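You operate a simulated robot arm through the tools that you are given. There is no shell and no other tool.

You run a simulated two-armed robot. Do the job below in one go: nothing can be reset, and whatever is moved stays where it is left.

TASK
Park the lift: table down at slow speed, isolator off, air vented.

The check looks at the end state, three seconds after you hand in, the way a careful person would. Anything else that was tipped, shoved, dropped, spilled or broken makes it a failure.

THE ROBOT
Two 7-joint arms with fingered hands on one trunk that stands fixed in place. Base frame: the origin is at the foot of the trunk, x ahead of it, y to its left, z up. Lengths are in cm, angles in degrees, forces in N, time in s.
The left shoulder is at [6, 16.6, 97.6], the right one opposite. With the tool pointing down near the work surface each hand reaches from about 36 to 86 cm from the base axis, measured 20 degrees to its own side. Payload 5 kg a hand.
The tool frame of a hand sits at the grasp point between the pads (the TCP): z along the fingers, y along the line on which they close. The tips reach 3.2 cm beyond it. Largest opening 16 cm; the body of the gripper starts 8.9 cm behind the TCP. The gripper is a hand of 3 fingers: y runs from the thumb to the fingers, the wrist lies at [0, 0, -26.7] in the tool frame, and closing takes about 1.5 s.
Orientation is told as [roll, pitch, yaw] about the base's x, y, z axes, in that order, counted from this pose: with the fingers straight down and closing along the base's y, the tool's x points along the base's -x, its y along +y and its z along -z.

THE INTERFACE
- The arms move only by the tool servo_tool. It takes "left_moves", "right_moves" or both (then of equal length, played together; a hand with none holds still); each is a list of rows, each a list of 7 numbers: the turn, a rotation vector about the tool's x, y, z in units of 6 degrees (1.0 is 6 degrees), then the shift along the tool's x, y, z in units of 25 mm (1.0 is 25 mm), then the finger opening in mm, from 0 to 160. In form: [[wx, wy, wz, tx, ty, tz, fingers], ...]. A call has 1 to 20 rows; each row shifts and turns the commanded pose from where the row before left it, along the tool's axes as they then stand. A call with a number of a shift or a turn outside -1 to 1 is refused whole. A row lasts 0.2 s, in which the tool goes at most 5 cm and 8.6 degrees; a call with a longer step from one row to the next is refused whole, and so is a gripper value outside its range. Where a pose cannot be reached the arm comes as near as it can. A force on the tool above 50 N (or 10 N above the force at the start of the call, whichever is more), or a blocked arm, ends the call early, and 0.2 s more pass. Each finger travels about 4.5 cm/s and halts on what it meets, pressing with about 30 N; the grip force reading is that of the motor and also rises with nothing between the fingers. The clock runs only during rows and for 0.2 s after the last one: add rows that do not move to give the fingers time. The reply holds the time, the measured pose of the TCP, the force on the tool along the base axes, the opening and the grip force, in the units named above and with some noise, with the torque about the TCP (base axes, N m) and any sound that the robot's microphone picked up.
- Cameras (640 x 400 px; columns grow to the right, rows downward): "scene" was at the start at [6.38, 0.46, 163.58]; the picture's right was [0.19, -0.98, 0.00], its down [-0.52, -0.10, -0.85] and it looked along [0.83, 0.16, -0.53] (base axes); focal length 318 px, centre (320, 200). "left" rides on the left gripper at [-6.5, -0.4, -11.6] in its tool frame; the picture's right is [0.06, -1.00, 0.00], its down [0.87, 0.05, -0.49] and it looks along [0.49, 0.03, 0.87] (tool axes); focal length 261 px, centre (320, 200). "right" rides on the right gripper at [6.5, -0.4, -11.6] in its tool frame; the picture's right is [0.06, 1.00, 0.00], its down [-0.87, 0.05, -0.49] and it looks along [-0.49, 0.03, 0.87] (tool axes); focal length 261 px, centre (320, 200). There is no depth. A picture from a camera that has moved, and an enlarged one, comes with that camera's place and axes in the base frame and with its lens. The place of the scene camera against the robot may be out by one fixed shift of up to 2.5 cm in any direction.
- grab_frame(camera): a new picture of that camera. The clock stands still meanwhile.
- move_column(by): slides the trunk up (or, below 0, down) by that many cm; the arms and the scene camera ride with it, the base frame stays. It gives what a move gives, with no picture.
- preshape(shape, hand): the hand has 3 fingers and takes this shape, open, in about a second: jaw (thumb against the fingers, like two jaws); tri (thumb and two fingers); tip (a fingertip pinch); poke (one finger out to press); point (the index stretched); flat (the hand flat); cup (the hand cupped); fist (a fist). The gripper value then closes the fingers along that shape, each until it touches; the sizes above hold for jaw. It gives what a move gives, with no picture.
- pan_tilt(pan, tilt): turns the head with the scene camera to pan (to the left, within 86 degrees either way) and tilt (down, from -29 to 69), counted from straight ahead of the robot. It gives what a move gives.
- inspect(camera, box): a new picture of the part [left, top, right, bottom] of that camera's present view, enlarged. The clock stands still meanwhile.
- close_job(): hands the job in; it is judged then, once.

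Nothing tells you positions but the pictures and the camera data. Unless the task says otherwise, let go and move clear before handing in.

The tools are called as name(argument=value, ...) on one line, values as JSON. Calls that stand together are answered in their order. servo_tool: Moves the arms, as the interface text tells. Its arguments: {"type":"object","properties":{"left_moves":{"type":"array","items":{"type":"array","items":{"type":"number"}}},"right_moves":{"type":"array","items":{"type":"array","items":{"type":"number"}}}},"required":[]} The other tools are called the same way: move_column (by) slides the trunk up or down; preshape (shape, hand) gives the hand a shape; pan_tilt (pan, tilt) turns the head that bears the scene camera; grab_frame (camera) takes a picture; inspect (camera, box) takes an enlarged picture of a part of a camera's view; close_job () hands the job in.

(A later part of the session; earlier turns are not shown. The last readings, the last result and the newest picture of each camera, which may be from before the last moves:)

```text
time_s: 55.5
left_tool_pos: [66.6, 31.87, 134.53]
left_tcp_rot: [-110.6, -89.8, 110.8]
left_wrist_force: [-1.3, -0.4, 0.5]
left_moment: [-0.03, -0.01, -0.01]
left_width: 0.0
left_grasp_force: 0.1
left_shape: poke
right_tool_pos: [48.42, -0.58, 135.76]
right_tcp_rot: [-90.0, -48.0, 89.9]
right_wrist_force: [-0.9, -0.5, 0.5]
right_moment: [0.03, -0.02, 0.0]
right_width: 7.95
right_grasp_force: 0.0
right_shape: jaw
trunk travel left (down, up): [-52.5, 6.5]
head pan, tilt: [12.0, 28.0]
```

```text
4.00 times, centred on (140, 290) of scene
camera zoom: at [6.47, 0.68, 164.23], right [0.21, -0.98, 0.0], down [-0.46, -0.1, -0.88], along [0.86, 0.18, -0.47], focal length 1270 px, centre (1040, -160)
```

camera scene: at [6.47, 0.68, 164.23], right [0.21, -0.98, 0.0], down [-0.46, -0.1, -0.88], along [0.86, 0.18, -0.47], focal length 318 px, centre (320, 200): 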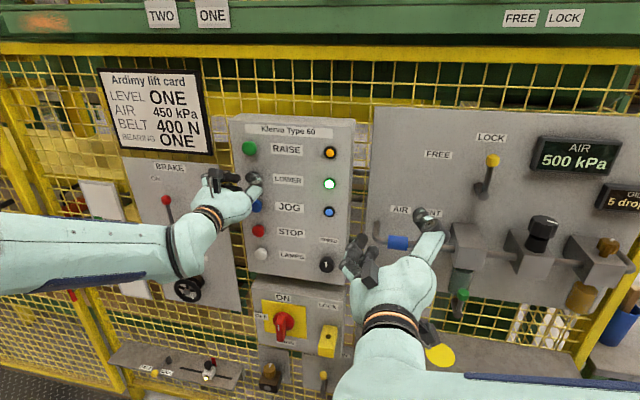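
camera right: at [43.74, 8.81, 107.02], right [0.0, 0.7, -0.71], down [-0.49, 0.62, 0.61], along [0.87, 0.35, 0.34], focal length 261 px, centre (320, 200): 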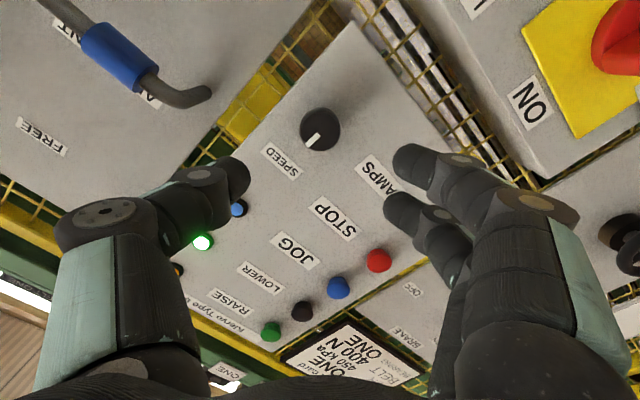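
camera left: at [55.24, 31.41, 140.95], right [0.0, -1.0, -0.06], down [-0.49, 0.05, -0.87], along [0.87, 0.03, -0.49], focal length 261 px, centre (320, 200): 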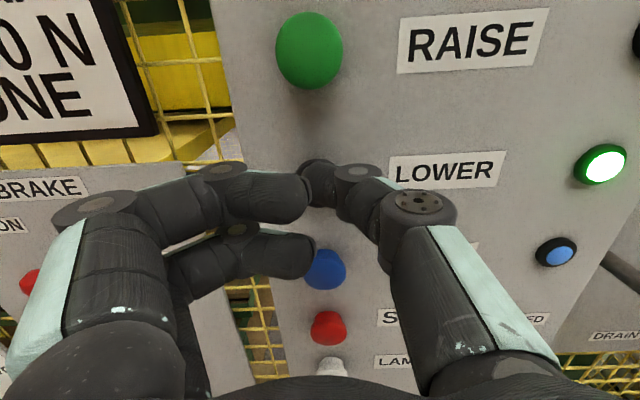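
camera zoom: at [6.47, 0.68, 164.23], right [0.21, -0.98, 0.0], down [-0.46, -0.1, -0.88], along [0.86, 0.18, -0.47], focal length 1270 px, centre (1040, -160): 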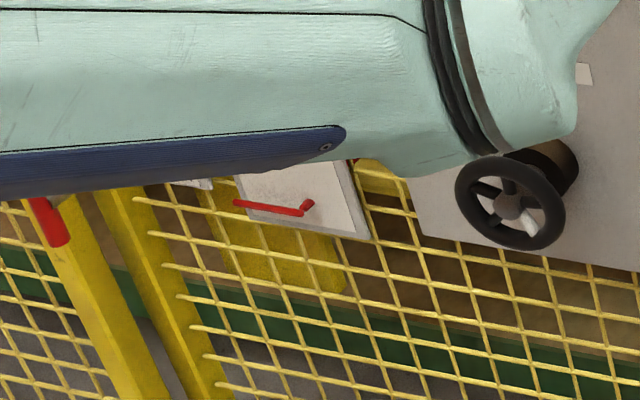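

The table has come to rest at the bottom end, with no change over the last 0.8 s. I'll release LOWER, back the left hand away, and confirm the table stays put.

servo_tool(left_moves=[[0, 0, 0, 0, 0, -0.4, 0], [0, 0, 0, 0, 0, -0.8, 0], [0, 0, 0, 0, 0, -1, 0], [0, 0, 0, 0, 0, -1, 0], [0, 0, 0, 0, 0, -1, 0], [0, 0, 0, 0, 0, -1, 0], [0, 0, 0, 0, 0, -1, 0], [0, 0, 0, 0, 0, -1, 0]])

preshape(hand="left", shape="jaw")

grab_frame(camera="left")

grab_frame(camera="scene")

```text
time_s: 57.3
left_tool_pos: [49.42, 32.39, 135.65]
left_tcp_rot: [-60.6, -89.8, 60.6]
left_wrist_force: [0.5, -0.7, 0.3]
left_moment: [0.01, -0.02, 0.01]
left_width: 0.0
left_grasp_force: 0.0
left_shape: poke
left hand out of reach, approached as far as the arm can: row 8
right_tool_pos: [48.36, -0.7, 135.83]
right_tcp_rot: [-90.1, -48.1, 90.1]
right_wrist_force: [-0.4, 0.1, 0.5]
right_moment: [0.0, 0.03, 0.0]
right_width: 7.96
right_grasp_force: 0.1
right_shape: jaw
trunk travel left (down, up): [-52.5, 6.5]
head pan, tilt: [12.0, 28.0]
```

```text
time_s: 58.2
left_tool_pos: [49.57, 32.32, 135.73]
left_tcp_rot: [-60.2, -89.8, 60.4]
left_wrist_force: [-0.5, 0.8, -0.6]
left_moment: [0.04, 0.0, 0.01]
left_width: 16.0
left_grasp_force: 0.1
left_shape: jaw
right_tool_pos: [48.36, -0.58, 135.78]
right_tcp_rot: [-90.0, -48.1, 90.0]
right_wrist_force: [-0.4, -0.3, 0.6]
right_moment: [-0.01, -0.02, 0.0]
right_width: 7.9
right_grasp_force: 0.2
right_shape: jaw
trunk travel left (down, up): [-52.5, 6.5]
head pan, tilt: [12.0, 28.0]
```

```text
taken
camera left: at [38.22, 31.91, 142.22], right [0.0, -1.0, -0.06], down [-0.49, 0.05, -0.87], along [0.87, 0.03, -0.49], focal length 261 px, centre (320, 200)
```

left: 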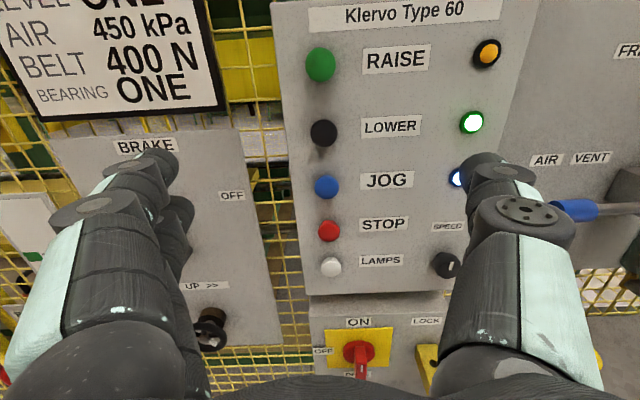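

```text
taken
camera scene: at [6.51, 0.68, 164.23], right [0.21, -0.98, 0.0], down [-0.46, -0.1, -0.88], along [0.86, 0.18, -0.47], focal length 318 px, centre (320, 200)
```

scene: 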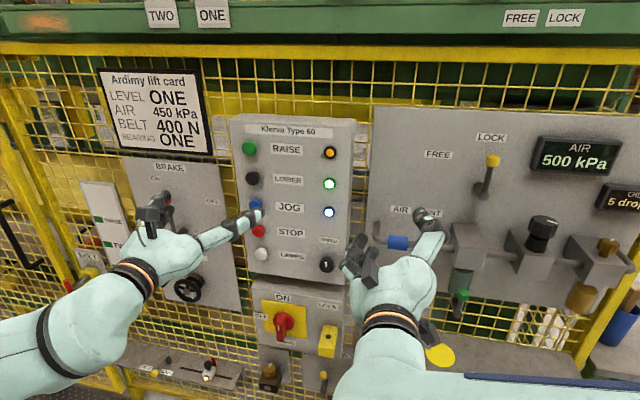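

The blue lamp has lit now that the table is down, which fits a bottom limit reached. Next is the isolator, so I'll lower the trunk by 20 cm with the hands withdrawn and look at it with the left camera.

inspect(camera="scene", box=[220, 110, 370, 290])

move_column(by=-25)

grab_frame(camera="left")

grab_frame(camera="scene")

```text
2.22 times, centred on (295, 200) of scene
camera zoom: at [6.51, 0.68, 164.23], right [0.21, -0.98, 0.0], down [-0.46, -0.1, -0.88], along [0.86, 0.18, -0.47], focal length 706 px, centre (376, 200)
```

zoom: 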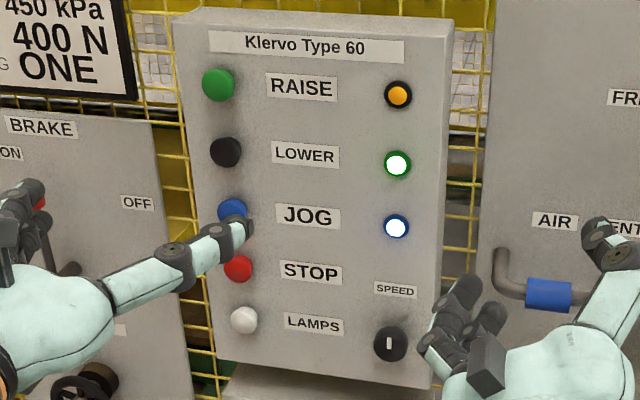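

```text
time_s: 60.8
left_tool_pos: [49.49, 32.36, 110.78]
left_tcp_rot: [-60.4, -89.7, 60.5]
left_wrist_force: [-0.2, -0.6, 0.6]
left_moment: [0.03, 0.01, 0.02]
left_width: 15.98
left_grasp_force: 0.2
left_shape: jaw
right_tool_pos: [48.44, -0.69, 110.84]
right_tcp_rot: [-90.0, -47.9, 90.0]
right_wrist_force: [0.0, 0.0, 0.9]
right_moment: [0.04, 0.01, -0.02]
right_width: 7.92
right_grasp_force: 0.2
right_shape: jaw
trunk travel left (down, up): [-27.5, 31.5]
head pan, tilt: [12.0, 28.0]
```

```text
taken
camera left: at [38.19, 31.91, 117.23], right [0.0, -1.0, -0.06], down [-0.49, 0.05, -0.87], along [0.87, 0.03, -0.49], focal length 261 px, centre (320, 200)
```

left: 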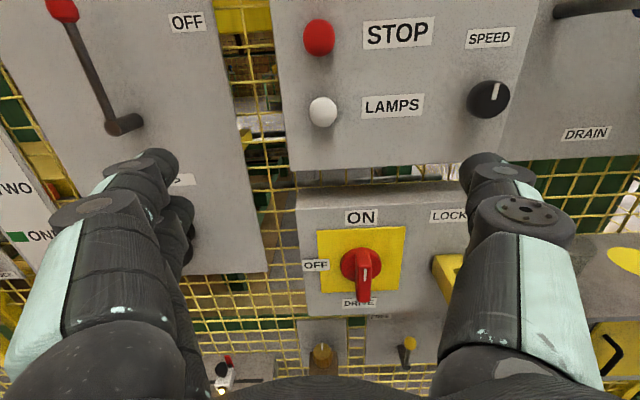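

```text
taken
camera scene: at [6.5, 0.68, 139.24], right [0.21, -0.98, 0.0], down [-0.46, -0.1, -0.88], along [0.86, 0.18, -0.47], focal length 318 px, centre (320, 200)
```

scene: 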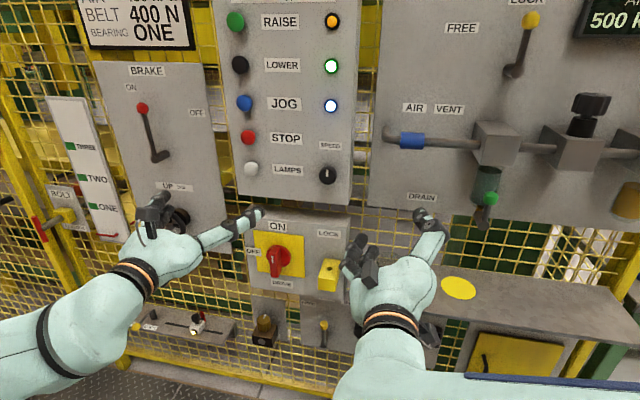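

inspect(camera="left", box=[290, 190, 470, 330])

inspect(camera="scene", box=[230, 200, 358, 300])

```text
2.86 times, centred on (380, 260) of left
camera zoom: at [38.19, 31.91, 117.23], right [0.0, -1.0, -0.06], down [-0.49, 0.05, -0.87], along [0.87, 0.03, -0.49], focal length 745 px, centre (149, 29)
```

zoom: 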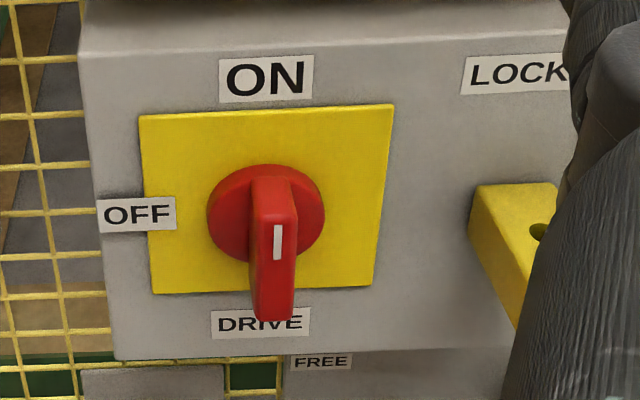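

```text
4.00 times, centred on (294, 250) of scene
camera zoom: at [6.5, 0.68, 139.24], right [0.21, -0.98, 0.0], down [-0.46, -0.1, -0.88], along [0.86, 0.18, -0.47], focal length 1270 px, centre (424, 0)
```

zoom: 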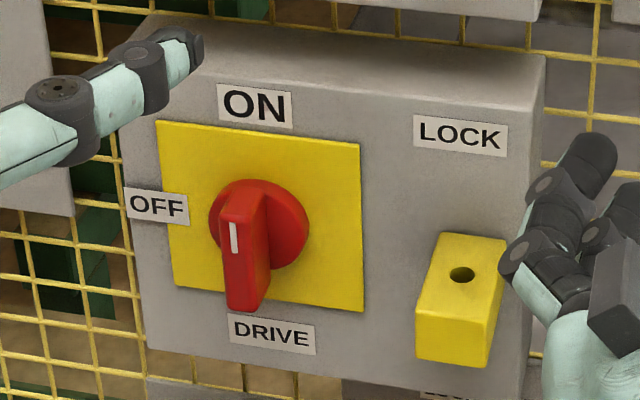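

The isolator handle is a vertical red bar with its front face at x≈65.6, centred near y 27.1, z 87.7; its mark is up at ON, and OFF is to the left. The left arm needs the trunk lower to reach it comfortably, so I'll lower another 20 cm.

move_column(by=-20)

grab_frame(camera="left")

grab_frame(camera="scene")

```text
time_s: 62.9
left_tool_pos: [49.68, 32.36, 90.76]
left_tcp_rot: [-60.5, -89.8, 60.6]
left_wrist_force: [-0.6, 0.1, -0.3]
left_moment: [-0.01, -0.01, -0.01]
left_width: 15.98
left_grasp_force: 0.1
left_shape: jaw
right_tool_pos: [48.38, -0.63, 90.83]
right_tcp_rot: [-90.0, -48.0, 90.0]
right_wrist_force: [-0.3, -0.5, -0.9]
right_moment: [-0.01, 0.0, 0.02]
right_width: 7.93
right_grasp_force: 0.0
right_shape: jaw
trunk travel left (down, up): [-7.5, 51.5]
head pan, tilt: [12.0, 28.0]
```

```text
taken
camera left: at [38.19, 31.91, 97.24], right [0.0, -1.0, -0.06], down [-0.49, 0.05, -0.87], along [0.87, 0.03, -0.49], focal length 261 px, centre (320, 200)
```

left: 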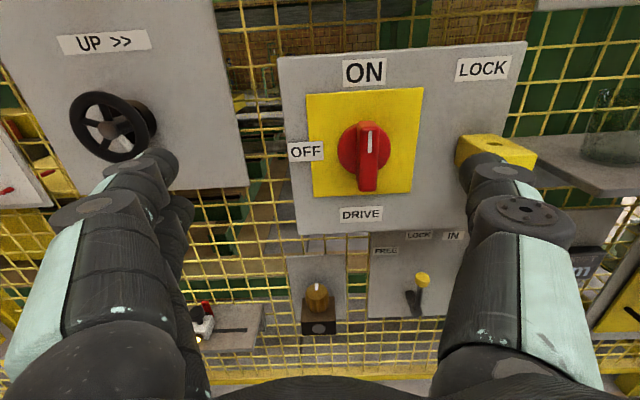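

```text
taken
camera scene: at [6.5, 0.68, 119.24], right [0.21, -0.98, 0.0], down [-0.46, -0.1, -0.88], along [0.86, 0.18, -0.47], focal length 318 px, centre (320, 200)
```

scene: 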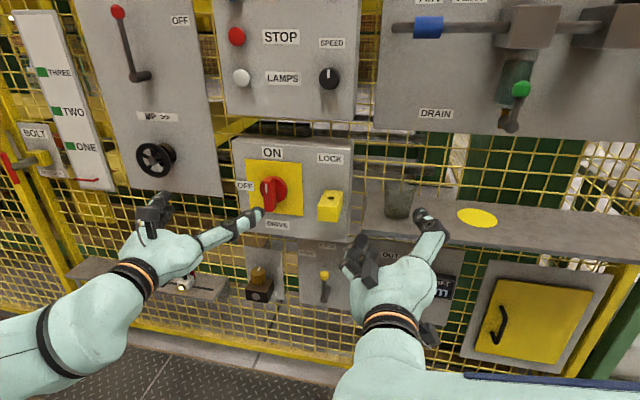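

I'll move the left hand to a stand-off right in front of the handle with the fingers at 6 cm.

servo_tool(left_moves=[[0, 0, 0, 0.375, -0.515, 0.84, 120], [0, 0, 0, 0.375, -0.515, 0.84, 80], [0, 0, 0, 0.375, -0.515, 0.84, 60], [0, 0, 0, 0.375, -0.515, 0.84, 60], [0, 0, 0, 0, 0, 0, 60], [0, 0, 0, 0, 0, 0, 60]])

grab_frame(camera="left")

inspect(camera="scene", box=[180, 120, 380, 260])

```text
time_s: 64.3
left_tool_pos: [58.03, 27.14, 87.01]
left_tcp_rot: [-62.3, -89.8, 62.3]
left_wrist_force: [0.4, 0.7, 0.5]
left_moment: [-0.03, -0.01, -0.01]
left_width: 6.06
left_grasp_force: 0.0
left_shape: jaw
right_tool_pos: [48.44, -0.49, 90.84]
right_tcp_rot: [-90.0, -48.0, 90.0]
right_wrist_force: [-0.2, 0.7, 0.5]
right_moment: [-0.03, 0.02, 0.0]
right_width: 7.93
right_grasp_force: 0.1
right_shape: jaw
trunk travel left (down, up): [-7.5, 51.5]
head pan, tilt: [12.0, 28.0]
```

```text
taken
camera left: at [46.59, 26.75, 93.46], right [0.0, -1.0, -0.06], down [-0.49, 0.05, -0.87], along [0.87, 0.03, -0.49], focal length 261 px, centre (320, 200)
```

left: 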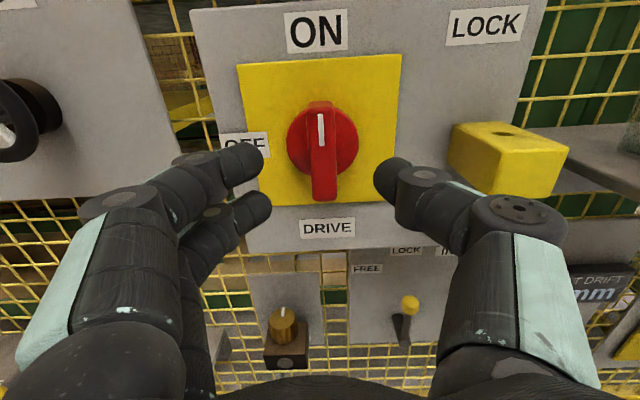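

```text
2.86 times, centred on (280, 190) of scene
camera zoom: at [6.51, 0.68, 119.23], right [0.21, -0.98, 0.0], down [-0.46, -0.1, -0.88], along [0.86, 0.18, -0.47], focal length 907 px, centre (434, 229)
```

zoom: 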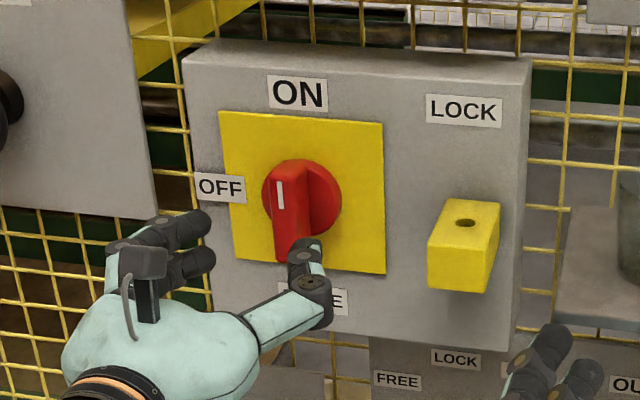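

The handle is centred between thumb and fingers. I'll move in to overlap it by about 2 cm, then close.

servo_tool(left_moves=[[0, 0, 0, 0.08, -0.03, 0.65, 60], [0, 0, 0, 0.08, -0.03, 0.65, 60], [0, 0, 0, 0, 0, 0.65, 60], [0, 0, 0, 0, 0, 0.65, 60]])

servo_tool(left_moves=[[0, 0, 0, 0, 0, 0, 40], [0, 0, 0, 0, 0, 0, 20], [0, 0, 0, 0, 0, 0, 5], [0, 0, 0, 0, 0, 0, 5], [0, 0, 0, 0, 0, 0, 5], [0, 0, 0, 0, 0, 0, 5]])

grab_frame(camera="left")

```text
time_s: 65.3
left_tool_pos: [64.35, 26.92, 86.37]
left_tcp_rot: [-57.4, -89.7, 57.5]
left_wrist_force: [0.1, -0.4, 0.5]
left_moment: [0.01, 0.0, 0.0]
left_width: 6.07
left_grasp_force: 0.1
left_shape: jaw
right_tool_pos: [48.4, -0.57, 90.72]
right_tcp_rot: [-90.0, -48.0, 90.0]
right_wrist_force: [0.0, -1.3, 0.7]
right_moment: [0.0, 0.0, -0.02]
right_width: 7.94
right_grasp_force: 0.0
right_shape: jaw
trunk travel left (down, up): [-7.5, 51.5]
head pan, tilt: [12.0, 28.0]
```

```text
time_s: 66.7
left_tool_pos: [64.5, 27.0, 86.55]
left_tcp_rot: [-59.3, -89.8, 59.4]
left_wrist_force: [3.5, 0.3, 0.4]
left_moment: [-0.03, -0.03, 0.04]
left_width: 1.68
left_grasp_force: 30.2
left_shape: jaw
right_tool_pos: [48.55, -0.67, 90.77]
right_tcp_rot: [-90.0, -47.9, 89.9]
right_wrist_force: [0.7, 0.2, 0.6]
right_moment: [0.02, -0.01, 0.01]
right_width: 7.94
right_grasp_force: 0.1
right_shape: jaw
trunk travel left (down, up): [-7.5, 51.5]
head pan, tilt: [12.0, 28.0]
```

```text
taken
camera left: at [53.04, 26.59, 93.02], right [0.0, -1.0, -0.06], down [-0.49, 0.05, -0.87], along [0.87, 0.03, -0.49], focal length 261 px, centre (320, 200)
```

left: 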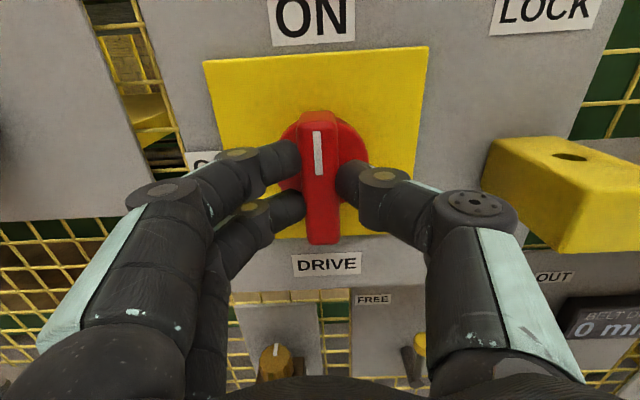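

A solid grip on both sides of the bar. Now I'll turn it counter-clockwise, starting with 30°.

servo_tool(left_moves=[[0, 0, -1, 0, 0, 0, 5], [0, 0, -1, 0, 0, 0, 5], [0, 0, -1, 0, 0, 0, 5], [0, 0, -1, 0, 0, 0, 5], [0, 0, -1, 0, 0, 0, 5]])

grab_frame(camera="left")

```text
time_s: 67.9
left_tool_pos: [64.43, 27.21, 86.38]
left_tcp_rot: [-89.7, -59.6, 89.9]
left_wrist_force: [-0.6, 8.5, -1.3]
left_moment: [0.15, 0.09, 0.19]
left_width: 1.63
left_grasp_force: 30.2
left_shape: jaw
right_tool_pos: [48.48, -0.44, 90.66]
right_tcp_rot: [-90.1, -48.0, 90.0]
right_wrist_force: [-0.4, -0.2, 0.3]
right_moment: [0.03, 0.02, 0.01]
right_width: 7.96
right_grasp_force: 0.0
right_shape: jaw
trunk travel left (down, up): [-7.5, 51.5]
head pan, tilt: [12.0, 28.0]
```

```text
taken
camera left: at [53.05, 30.07, 92.3], right [0.01, -0.89, 0.45], down [-0.49, -0.4, -0.78], along [0.87, -0.22, -0.44], focal length 261 px, centre (320, 200)
```

left: 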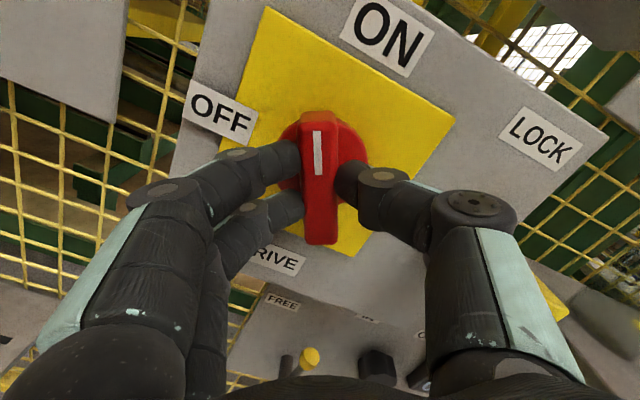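

The handle follows, with a slight sideways load that suggests its axis sits a little below my grip. I'll finish the quarter turn with a small compensating shift.

servo_tool(left_moves=[[0, 0, -1, 0, 0.04, 0, 5], [0, 0, -1, 0, 0.04, 0, 5], [0, 0, -1, 0, 0.03, 0, 5], [0, 0, -1, 0, 0.03, 0, 5], [0, 0, -1, 0, 0.03, 0, 5]])

servo_tool(left_moves=[[0, 0, -1, 0, 0.03, 0, 5], [0, 0, -1, 0, 0.03, 0, 5], [0, 0, -1, 0, 0.03, 0, 5], [0, 0, -1, 0, 0.02, 0, 5]])

grab_frame(camera="left")

grab_frame(camera="scene")

```text
time_s: 69.1
left_tool_pos: [64.49, 27.29, 86.3]
left_tcp_rot: [-90.0, -29.7, 90.1]
left_wrist_force: [-3.9, 7.3, 1.2]
left_moment: [0.12, 0.05, 0.15]
left_width: 1.61
left_grasp_force: 29.8
left_shape: jaw
right_tool_pos: [48.4, -0.61, 90.8]
right_tcp_rot: [-90.0, -48.1, 90.1]
right_wrist_force: [0.0, 0.0, 0.4]
right_moment: [0.01, 0.02, 0.01]
right_width: 7.94
right_grasp_force: 0.0
right_shape: jaw
trunk travel left (down, up): [-7.5, 51.5]
head pan, tilt: [12.0, 28.0]
```

```text
time_s: 70.1
left_tool_pos: [64.5, 27.54, 86.09]
left_tcp_rot: [-89.9, -5.6, 90.0]
left_wrist_force: [-1.8, 5.4, 5.4]
left_moment: [0.11, -0.04, 0.1]
left_width: 1.61
left_grasp_force: 29.7
left_shape: jaw
right_tool_pos: [48.48, -0.59, 90.78]
right_tcp_rot: [-90.0, -48.1, 90.0]
right_wrist_force: [0.1, -0.1, -0.4]
right_moment: [-0.02, 0.01, 0.0]
right_width: 7.93
right_grasp_force: 0.1
right_shape: jaw
trunk travel left (down, up): [-7.5, 51.5]
head pan, tilt: [12.0, 28.0]
```

```text
taken
camera left: at [53.04, 33.88, 87.09], right [0.0, -0.16, 0.99], down [-0.49, -0.86, -0.14], along [0.87, -0.48, -0.08], focal length 261 px, centre (320, 200)
```

left: 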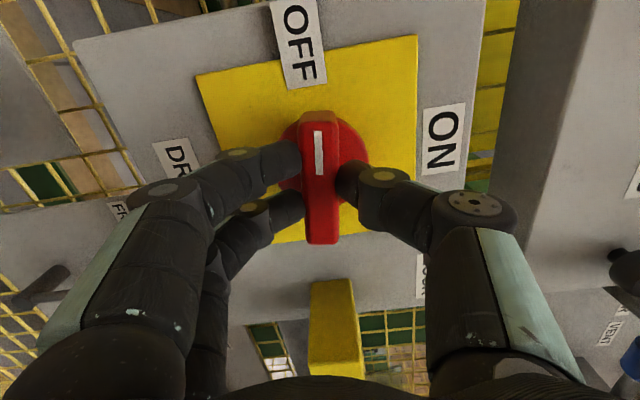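

```text
taken
camera scene: at [6.46, 0.71, 119.24], right [0.21, -0.98, 0.0], down [-0.46, -0.1, -0.88], along [0.86, 0.18, -0.47], focal length 318 px, centre (320, 200)
```

scene: 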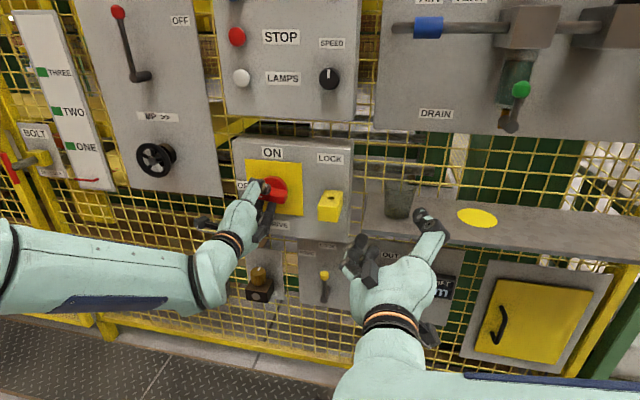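

The bar's mark now points almost at OFF. I'll turn the last few degrees to the stop, then check the lamps.

servo_tool(left_moves=[[0, 0, -1, 0, 0.02, 0, 5], [0, 0, -0.5, 0, 0, 0, 5]])

grab_frame(camera="left")

```text
time_s: 70.7
left_tool_pos: [64.5, 27.28, 85.91]
left_tcp_rot: [-89.8, 0.7, 90.2]
left_wrist_force: [-6.3, 12.0, 8.4]
left_moment: [-0.02, -0.21, 0.23]
left_width: 1.65
left_grasp_force: 30.2
left_shape: jaw
right_tool_pos: [48.33, -0.65, 90.86]
right_tcp_rot: [-90.1, -48.0, 90.0]
right_wrist_force: [-0.8, 0.3, -0.3]
right_moment: [0.02, 0.03, 0.03]
right_width: 7.94
right_grasp_force: 0.1
right_shape: jaw
trunk travel left (down, up): [-7.5, 51.5]
head pan, tilt: [12.0, 28.0]
```

```text
taken
camera left: at [53.05, 33.92, 86.25], right [0.0, -0.05, 1.0], down [-0.49, -0.87, -0.04], along [0.87, -0.49, -0.03], focal length 261 px, centre (320, 200)
```

left: 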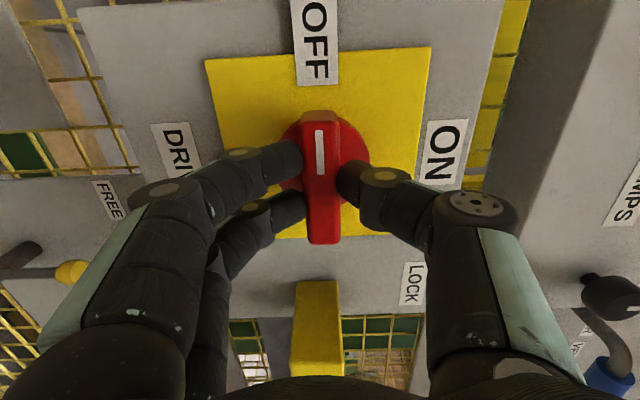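

The handle reads OFF at about 90° with resistance growing, so it's at its stop. I'll open the fingers, back straight out, and check the result.

servo_tool(left_moves=[[0, 0, 0, 0, 0, 0, 30], [0, 0, 0, 0, 0, 0, 60], [0, 0, 0, 0, 0, 0, 60], [0, 0, 0, 0, 0, 0, 60]])

servo_tool(left_moves=[[0, 0, 0, 0, 0, -0.5, 60], [0, 0, 0, 0, 0, -0.8, 60], [0, 0, 0, 0, 0, -0.8, 60], [0, 0, 0, 0, 0, -0.8, 60], [0, 0, 0, 0, 0, -0.8, 60]])

grab_frame(camera="left")

grab_frame(camera="scene")

```text
time_s: 71.7
left_tool_pos: [64.6, 27.32, 85.75]
left_tcp_rot: [-89.7, 0.6, 90.0]
left_wrist_force: [0.1, -0.5, 0.1]
left_moment: [0.01, -0.01, 0.02]
left_width: 5.95
left_grasp_force: 0.0
left_shape: jaw
right_tool_pos: [48.38, -0.64, 90.86]
right_tcp_rot: [-90.0, -48.0, 90.0]
right_wrist_force: [0.3, -0.3, -0.9]
right_moment: [0.0, -0.03, -0.01]
right_width: 7.92
right_grasp_force: 0.1
right_shape: jaw
trunk travel left (down, up): [-7.5, 51.5]
head pan, tilt: [12.0, 28.0]
```

```text
time_s: 72.9
left_tool_pos: [55.78, 27.46, 86.03]
left_tcp_rot: [-89.8, 3.2, 90.1]
left_wrist_force: [-0.7, 0.5, 0.2]
left_moment: [-0.02, 0.02, 0.0]
left_width: 5.98
left_grasp_force: 0.1
left_shape: jaw
left hand out of reach, approached as far as the arm can: row 1
right_tool_pos: [48.52, -0.67, 90.69]
right_tcp_rot: [-90.0, -47.9, 89.9]
right_wrist_force: [0.1, 1.0, 0.4]
right_moment: [-0.03, -0.04, -0.02]
right_width: 7.94
right_grasp_force: 0.0
right_shape: jaw
trunk travel left (down, up): [-7.5, 51.5]
head pan, tilt: [12.0, 28.0]
```

```text
taken
camera left: at [44.49, 33.83, 86.16], right [0.0, -0.01, 1.0], down [-0.49, -0.87, 0.0], along [0.87, -0.49, -0.01], focal length 261 px, centre (320, 200)
```

left: 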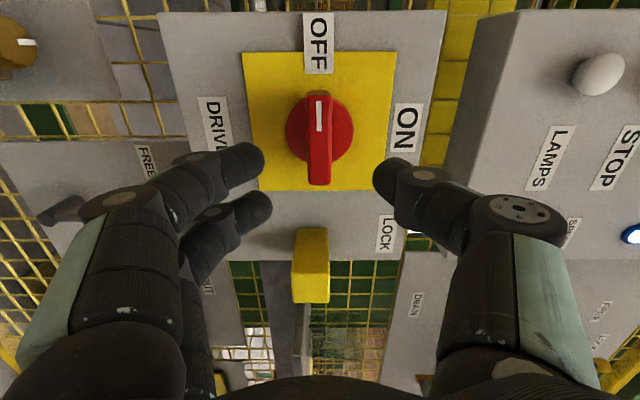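

```text
taken
camera scene: at [6.52, 0.68, 119.23], right [0.21, -0.98, 0.0], down [-0.46, -0.1, -0.88], along [0.86, 0.18, -0.47], focal length 318 px, centre (320, 200)
```

scene: 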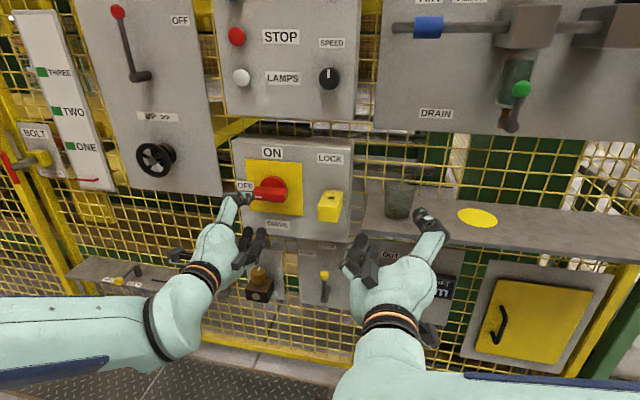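

The isolator bar lies at OFF. The blue lamp still looks lit, so I'll raise the trunk 25 cm and check the lamps properly.

move_column(by=25)

grab_frame(camera="scene")

inspect(camera="scene", box=[200, 0, 420, 260])

grab_frame(camera="right")

```text
time_s: 75.5
left_tool_pos: [55.99, 27.29, 111.08]
left_tcp_rot: [-89.8, 3.2, 90.1]
left_wrist_force: [0.6, -0.2, 0.3]
left_moment: [-0.01, -0.04, 0.02]
left_width: 5.97
left_grasp_force: 0.1
left_shape: jaw
right_tool_pos: [48.49, -0.56, 115.77]
right_tcp_rot: [-90.1, -48.0, 90.0]
right_wrist_force: [-0.2, -0.4, -0.4]
right_moment: [0.03, 0.01, 0.01]
right_width: 7.93
right_grasp_force: 0.0
right_shape: jaw
trunk travel left (down, up): [-32.5, 26.5]
head pan, tilt: [12.0, 28.0]
```

```text
taken
camera scene: at [6.51, 0.7, 144.23], right [0.21, -0.98, 0.0], down [-0.46, -0.1, -0.88], along [0.86, 0.18, -0.47], focal length 318 px, centre (320, 200)
```

scene: 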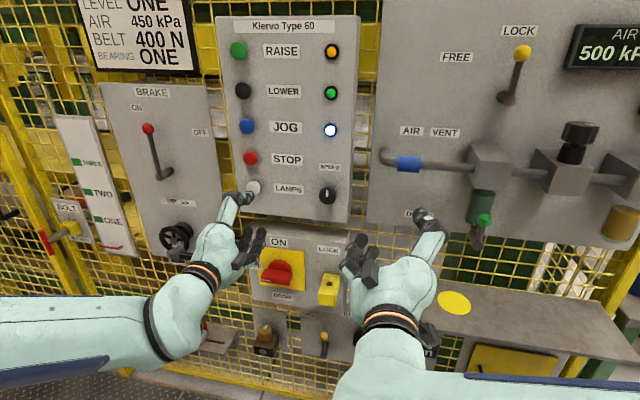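

```text
1.54 times, centred on (310, 130) of scene
camera zoom: at [6.51, 0.7, 144.23], right [0.21, -0.98, 0.0], down [-0.46, -0.1, -0.88], along [0.86, 0.18, -0.47], focal length 488 px, centre (335, 308)
```

zoom: 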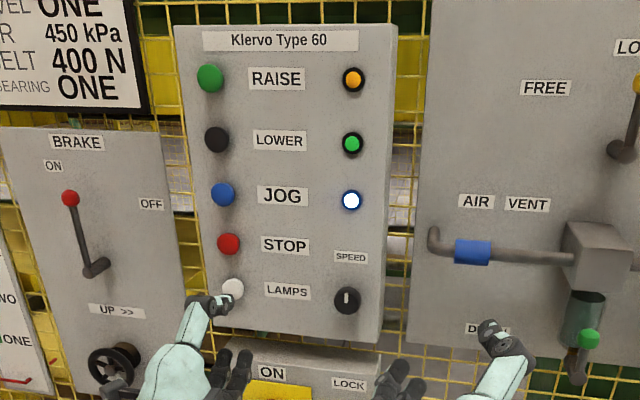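

```text
taken
camera right: at [37.0, -5.3, 111.27], right [0.0, 0.7, -0.71], down [-0.49, 0.62, 0.61], along [0.87, 0.35, 0.34], focal length 261 px, centre (320, 200)
```

right: 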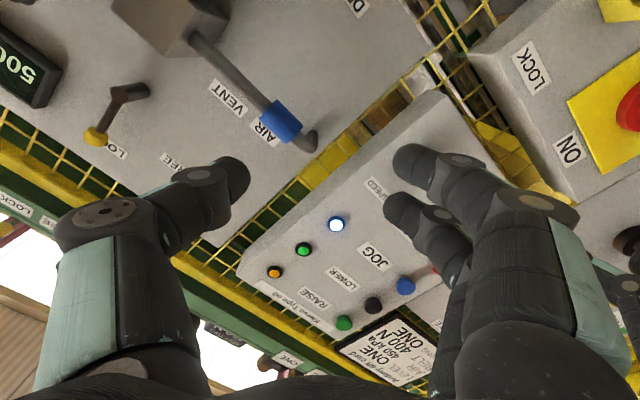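

The green power lamp has gone out, so the isolator really is off; blue just marks the table at the bottom. Next comes the air: the blue sleeve sits at AIR, near [70.0, -3.5, 119.9], and must slide right under VENT, near y = -9.5. I'll roll the right hand so it closes vertically and bring it to a stand-off.

servo_tool(right_moves=[[0, 0, 1, 0, 0, 0, 80], [0, 0, 1, 0, 0, 0, 80], [0, 0, 1, 0, 0, 0, 80], [0, 0, 1, 0, 0, 0, 80], [0, 0, 1, 0, 0, 0, 80], [0, 0, 1, 0, 0, 0, 80], [0, 0, 1, 0, 0, 0, 80], [0, 0, 1, 0, 0, 0, 80], [0, 0, 1, 0, 0, 0, 80], [0, 0, 1, 0, 0, 0, 80], [0, 0, 1, 0, 0, 0, 80], [0, 0, 1, 0, 0, 0, 80], [0, 0, 1, 0, 0, 0, 80], [0, 0, 1, 0, 0, 0, 80], [0, 0, 1, 0, 0, 0, 80], [0, 0, 1, 0, 0, 0, 80], [0, 0, 1, 0, 0, 0, 80], [0, 0, 1, 0, 0, 0, 80], [0, 0, 1, 0, 0, 0, 80], [0, 0, 1, 0, 0, 0, 80]])

servo_tool(right_moves=[[0, 0, 1, 0, 0, 0, 80], [0, 0, 1, 0, 0, 0, 80], [0, 0, 0, -0.29, 0.41, 0.85, 70], [0, 0, 0, -0.29, 0.41, 0.85, 70], [0, 0, 0, -0.29, 0.41, 0.85, 70], [0, 0, 0, -0.29, 0.41, 0.85, 70]])

grab_frame(camera="right")

grab_frame(camera="scene")

```text
time_s: 79.7
left_tool_pos: [55.88, 27.34, 111.12]
left_tcp_rot: [-89.9, 3.1, 90.1]
left_wrist_force: [0.8, -0.1, -0.3]
left_moment: [0.01, -0.02, -0.03]
left_width: 5.97
left_grasp_force: 0.1
left_shape: jaw
right_tool_pos: [48.44, -0.56, 115.6]
right_tcp_rot: [90.0, -11.9, -90.0]
right_wrist_force: [-0.5, 0.8, -0.4]
right_moment: [0.03, 0.02, 0.01]
right_width: 7.95
right_grasp_force: 0.0
right_shape: jaw
trunk travel left (down, up): [-32.5, 26.5]
head pan, tilt: [12.0, 28.0]
```

```text
time_s: 81.1
left_tool_pos: [55.96, 27.31, 111.12]
left_tcp_rot: [-89.8, 3.2, 90.1]
left_wrist_force: [-0.5, 0.4, 0.5]
left_moment: [0.03, 0.03, 0.0]
left_width: 5.99
left_grasp_force: 0.1
left_shape: jaw
right_tool_pos: [57.04, -3.53, 119.83]
right_tcp_rot: [90.0, 0.0, -90.0]
right_wrist_force: [-0.7, 0.0, -1.0]
right_moment: [0.02, 0.01, -0.02]
right_width: 7.06
right_grasp_force: 0.1
right_shape: jaw
trunk travel left (down, up): [-32.5, 26.5]
head pan, tilt: [12.0, 28.0]
```

```text
taken
camera right: at [45.52, 2.99, 119.55], right [0.0, 0.06, 1.0], down [-0.49, -0.87, 0.05], along [0.87, -0.49, 0.03], focal length 261 px, centre (320, 200)
```

right: 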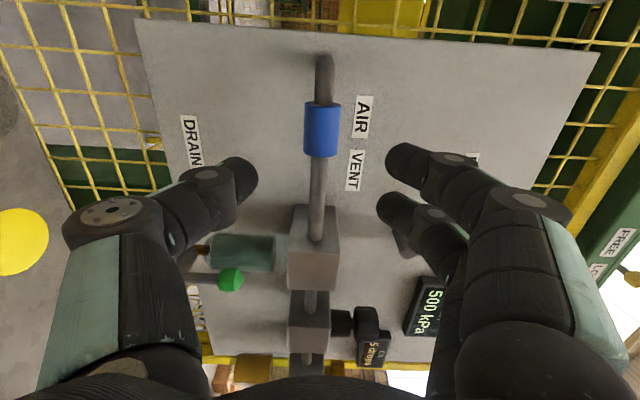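

```text
taken
camera scene: at [6.52, 0.69, 144.23], right [0.21, -0.98, 0.0], down [-0.46, -0.1, -0.88], along [0.86, 0.18, -0.47], focal length 318 px, centre (320, 200)
```

scene: 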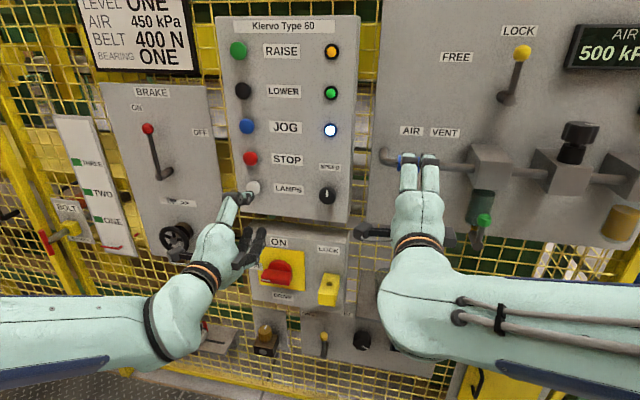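

The sleeve is centred between thumb and fingers at [70.0, -3.3, 120.1]. I'll move in and close on it.

servo_tool(right_moves=[[0, 0, 0, 0.05, 0.06, 0.86, 70], [0, 0, 0, 0.04, 0.05, 0.86, 70], [0, 0, 0, 0, 0, 0.86, 70], [0, 0, 0, 0, 0, 0.86, 70], [0, 0, 0, 0, 0, 0.8, 70]])

grab_frame(camera="right")

```text
time_s: 82.3
left_tool_pos: [55.88, 27.36, 111.02]
left_tcp_rot: [-89.8, 3.2, 90.1]
left_wrist_force: [-0.1, -0.1, 0.6]
left_moment: [0.04, 0.0, 0.03]
left_width: 5.98
left_grasp_force: 0.1
left_shape: jaw
right_tool_pos: [67.54, -3.21, 120.17]
right_tcp_rot: [90.0, 0.0, -89.9]
right_wrist_force: [0.0, 0.1, 0.2]
right_moment: [-0.03, -0.02, -0.01]
right_width: 7.07
right_grasp_force: 0.0
right_shape: jaw
trunk travel left (down, up): [-32.5, 26.5]
head pan, tilt: [12.0, 28.0]
```

```text
taken
camera right: at [56.11, 3.2, 119.77], right [0.0, 0.06, 1.0], down [-0.49, -0.87, 0.05], along [0.87, -0.49, 0.03], focal length 261 px, centre (320, 200)
```

right: 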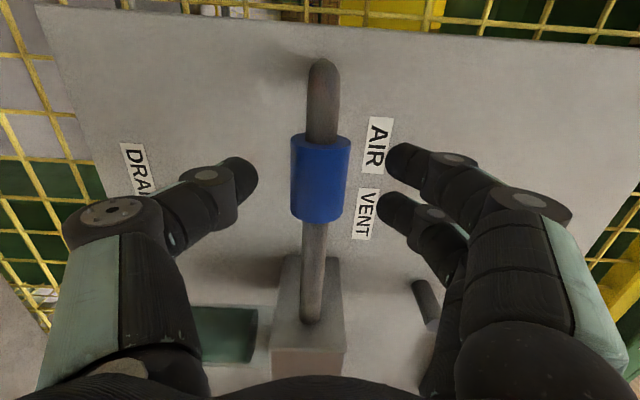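

There's room to the back panel, so I'll go 0.9 cm deeper to get the pads past the sleeve's axis, then close.

servo_tool(right_moves=[[0, 0, 0, 0, 0, 0.36, 70], [0, 0, 0, 0, 0, 0, 50], [0, 0, 0, 0, 0, 0, 30], [0, 0, 0, 0, 0, 0, 15], [0, 0, 0, 0, 0, 0, 15], [0, 0, 0, 0, 0, 0, 15], [0, 0, 0, 0, 0, 0, 15]])

grab_frame(camera="right")

```text
time_s: 83.9
left_tool_pos: [55.97, 27.39, 111.12]
left_tcp_rot: [-89.8, 3.2, 90.2]
left_wrist_force: [-0.4, 0.3, -1.0]
left_moment: [0.02, -0.05, 0.0]
left_width: 5.99
left_grasp_force: 0.0
left_shape: jaw
right_tool_pos: [68.44, -3.42, 120.13]
right_tcp_rot: [90.0, 0.0, -90.1]
right_wrist_force: [3.5, -0.1, 1.3]
right_moment: [0.02, -0.03, 0.02]
right_width: 2.79
right_grasp_force: 29.7
right_shape: jaw
trunk travel left (down, up): [-32.5, 26.5]
head pan, tilt: [12.0, 28.0]
```

```text
taken
camera right: at [57.0, 3.18, 119.77], right [0.0, 0.06, 1.0], down [-0.49, -0.87, 0.05], along [0.87, -0.49, 0.03], focal length 261 px, centre (320, 200)
```

right: 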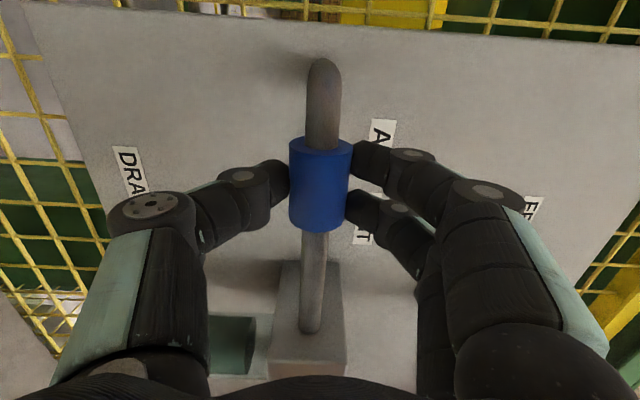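

The sleeve is gripped at about 30 N. I'll slide it to the right, toward VENT, in small steps.

servo_tool(right_moves=[[0, 0, 0, -0.2, 0, 0, 15], [0, 0, 0, -0.2, 0, 0, 15], [0, 0, 0, -0.2, 0, 0, 15], [0, 0, 0, -0.2, 0, 0, 15]])

grab_frame(camera="right")

inspect(camera="scene", box=[360, 10, 640, 200])

```text
time_s: 84.9
left_tool_pos: [55.99, 27.38, 111.04]
left_tcp_rot: [-89.8, 3.2, 90.1]
left_wrist_force: [-0.3, 0.0, -0.7]
left_moment: [0.03, -0.01, 0.05]
left_width: 5.99
left_grasp_force: 0.1
left_shape: jaw
right_tool_pos: [68.46, -5.34, 120.06]
right_tcp_rot: [90.0, 0.0, -90.0]
right_wrist_force: [3.3, 1.7, -0.1]
right_moment: [-0.04, 0.02, 0.01]
right_width: 2.78
right_grasp_force: 30.8
right_shape: jaw
trunk travel left (down, up): [-32.5, 26.5]
head pan, tilt: [12.0, 28.0]
```

```text
taken
camera right: at [57.0, 1.21, 119.77], right [0.0, 0.06, 1.0], down [-0.49, -0.87, 0.05], along [0.87, -0.49, 0.03], focal length 261 px, centre (320, 200)
```

right: 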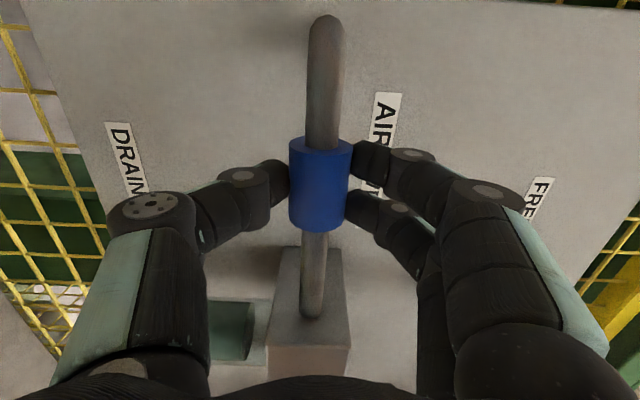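

```text
2.11 times, centred on (500, 105) of scene
camera zoom: at [6.55, 0.71, 144.23], right [0.21, -0.98, 0.0], down [-0.46, -0.1, -0.88], along [0.86, 0.18, -0.47], focal length 668 px, centre (-59, 400)
```

zoom: 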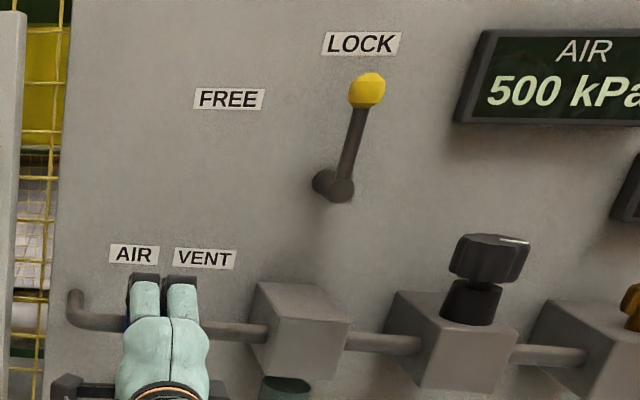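

The sleeve slides with almost no resistance. I'll continue toward VENT.

servo_tool(right_moves=[[0, 0, 0, -0.2, 0, 0, 15], [0, 0, 0, -0.2, 0, 0, 15], [0, 0, 0, -0.2, 0, 0, 15], [0, 0, 0, -0.2, 0, 0, 15]])

servo_tool(right_moves=[[0, 0, 0, -0.2, 0, 0, 15], [0, 0, 0, -0.2, 0, 0, 15], [0, 0, 0, -0.2, 0, 0, 15]])

grab_frame(camera="right")

inspect(camera="scene", box=[360, 10, 640, 200])

```text
time_s: 85.9
left_tool_pos: [55.94, 27.52, 111.07]
left_tcp_rot: [-89.7, 3.3, 90.2]
left_wrist_force: [-0.8, -1.0, -0.6]
left_moment: [-0.01, 0.0, -0.02]
left_width: 5.97
left_grasp_force: 0.0
left_shape: jaw
right_tool_pos: [68.41, -6.85, 120.16]
right_tcp_rot: [90.0, -0.1, -89.7]
right_wrist_force: [4.2, 9.9, -0.7]
right_moment: [0.02, 0.04, 0.16]
right_width: 2.82
right_grasp_force: 29.7
right_shape: jaw
trunk travel left (down, up): [-32.5, 26.5]
head pan, tilt: [12.0, 28.0]
```

```text
time_s: 86.7
left_tool_pos: [56.08, 27.39, 111.09]
left_tcp_rot: [-89.8, 3.2, 90.1]
left_wrist_force: [0.3, 0.3, -0.7]
left_moment: [0.04, 0.0, -0.02]
left_width: 6.01
left_grasp_force: 0.0
left_shape: jaw
right_tool_pos: [68.42, -8.6, 119.93]
right_tcp_rot: [89.8, -0.1, -90.0]
right_wrist_force: [-4.6, 21.9, -9.1]
right_moment: [0.3, 0.11, 0.45]
right_width: 2.37
right_grasp_force: 30.6
right_shape: jaw
trunk travel left (down, up): [-32.5, 26.5]
head pan, tilt: [12.0, 28.0]
```

```text
taken
camera right: at [56.92, -2.17, 119.6], right [0.0, 0.06, 1.0], down [-0.49, -0.87, 0.06], along [0.87, -0.49, 0.03], focal length 261 px, centre (320, 200)
```

right: 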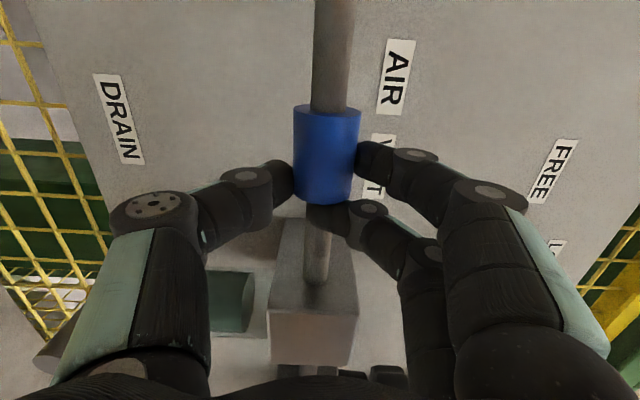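

```text
2.11 times, centred on (500, 105) of scene
camera zoom: at [6.54, 0.96, 144.2], right [0.21, -0.98, 0.0], down [-0.46, -0.1, -0.88], along [0.86, 0.18, -0.47], focal length 668 px, centre (-59, 400)
```

zoom: 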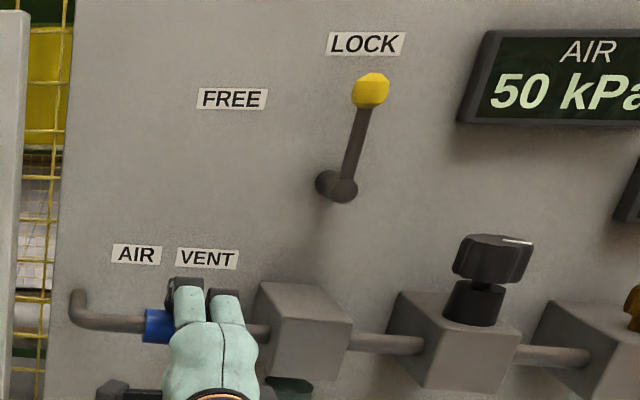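

The gauge has fallen to 50 kPa and the sleeve has hit its right-hand stop; the fingers slipped past it a little. I'll open straight up and down, without dragging the sleeve, then back out.

servo_tool(right_moves=[[0, 0, 0, 0, 0, 0, 30], [0, 0, 0, 0, 0, 0, 60], [0, 0, 0, 0, 0, 0, 75], [0, 0, 0, 0, 0, 0, 75], [0, 0, 0, 0, 0, 0, 75]])

grab_frame(camera="right")

inspect(camera="scene", box=[360, 10, 640, 200])

```text
time_s: 87.9
left_tool_pos: [55.96, 27.15, 111.07]
left_tcp_rot: [-89.8, 3.2, 90.1]
left_wrist_force: [-0.1, 0.3, 0.4]
left_moment: [-0.02, 0.01, -0.03]
left_width: 5.99
left_grasp_force: 0.1
left_shape: jaw
right_tool_pos: [68.31, -8.74, 120.04]
right_tcp_rot: [90.0, 0.1, -90.1]
right_wrist_force: [0.8, -0.2, 0.7]
right_moment: [0.02, -0.01, -0.02]
right_width: 7.42
right_grasp_force: 0.0
right_shape: jaw
trunk travel left (down, up): [-32.5, 26.5]
head pan, tilt: [12.0, 28.0]
```

```text
taken
camera right: at [56.96, -2.32, 119.78], right [0.0, 0.06, 1.0], down [-0.49, -0.87, 0.05], along [0.87, -0.49, 0.03], focal length 261 px, centre (320, 200)
```

right: 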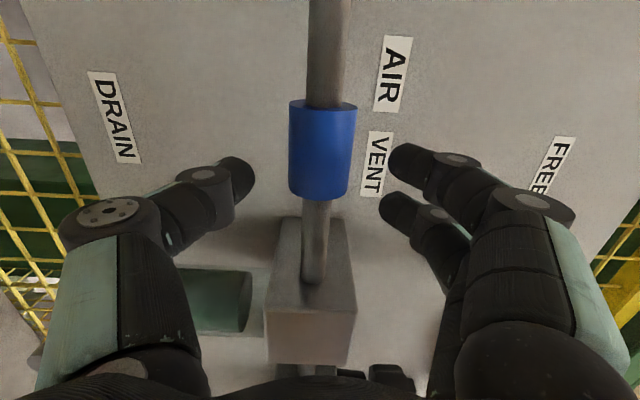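

```text
2.11 times, centred on (500, 105) of scene
camera zoom: at [6.51, 0.7, 144.23], right [0.21, -0.98, 0.0], down [-0.46, -0.1, -0.88], along [0.86, 0.18, -0.47], focal length 668 px, centre (-59, 400)
```

zoom: 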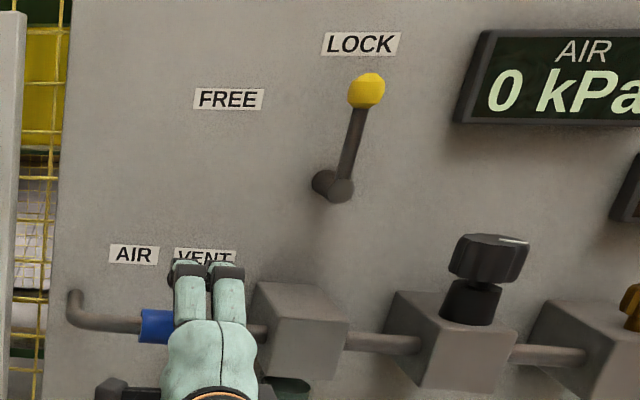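

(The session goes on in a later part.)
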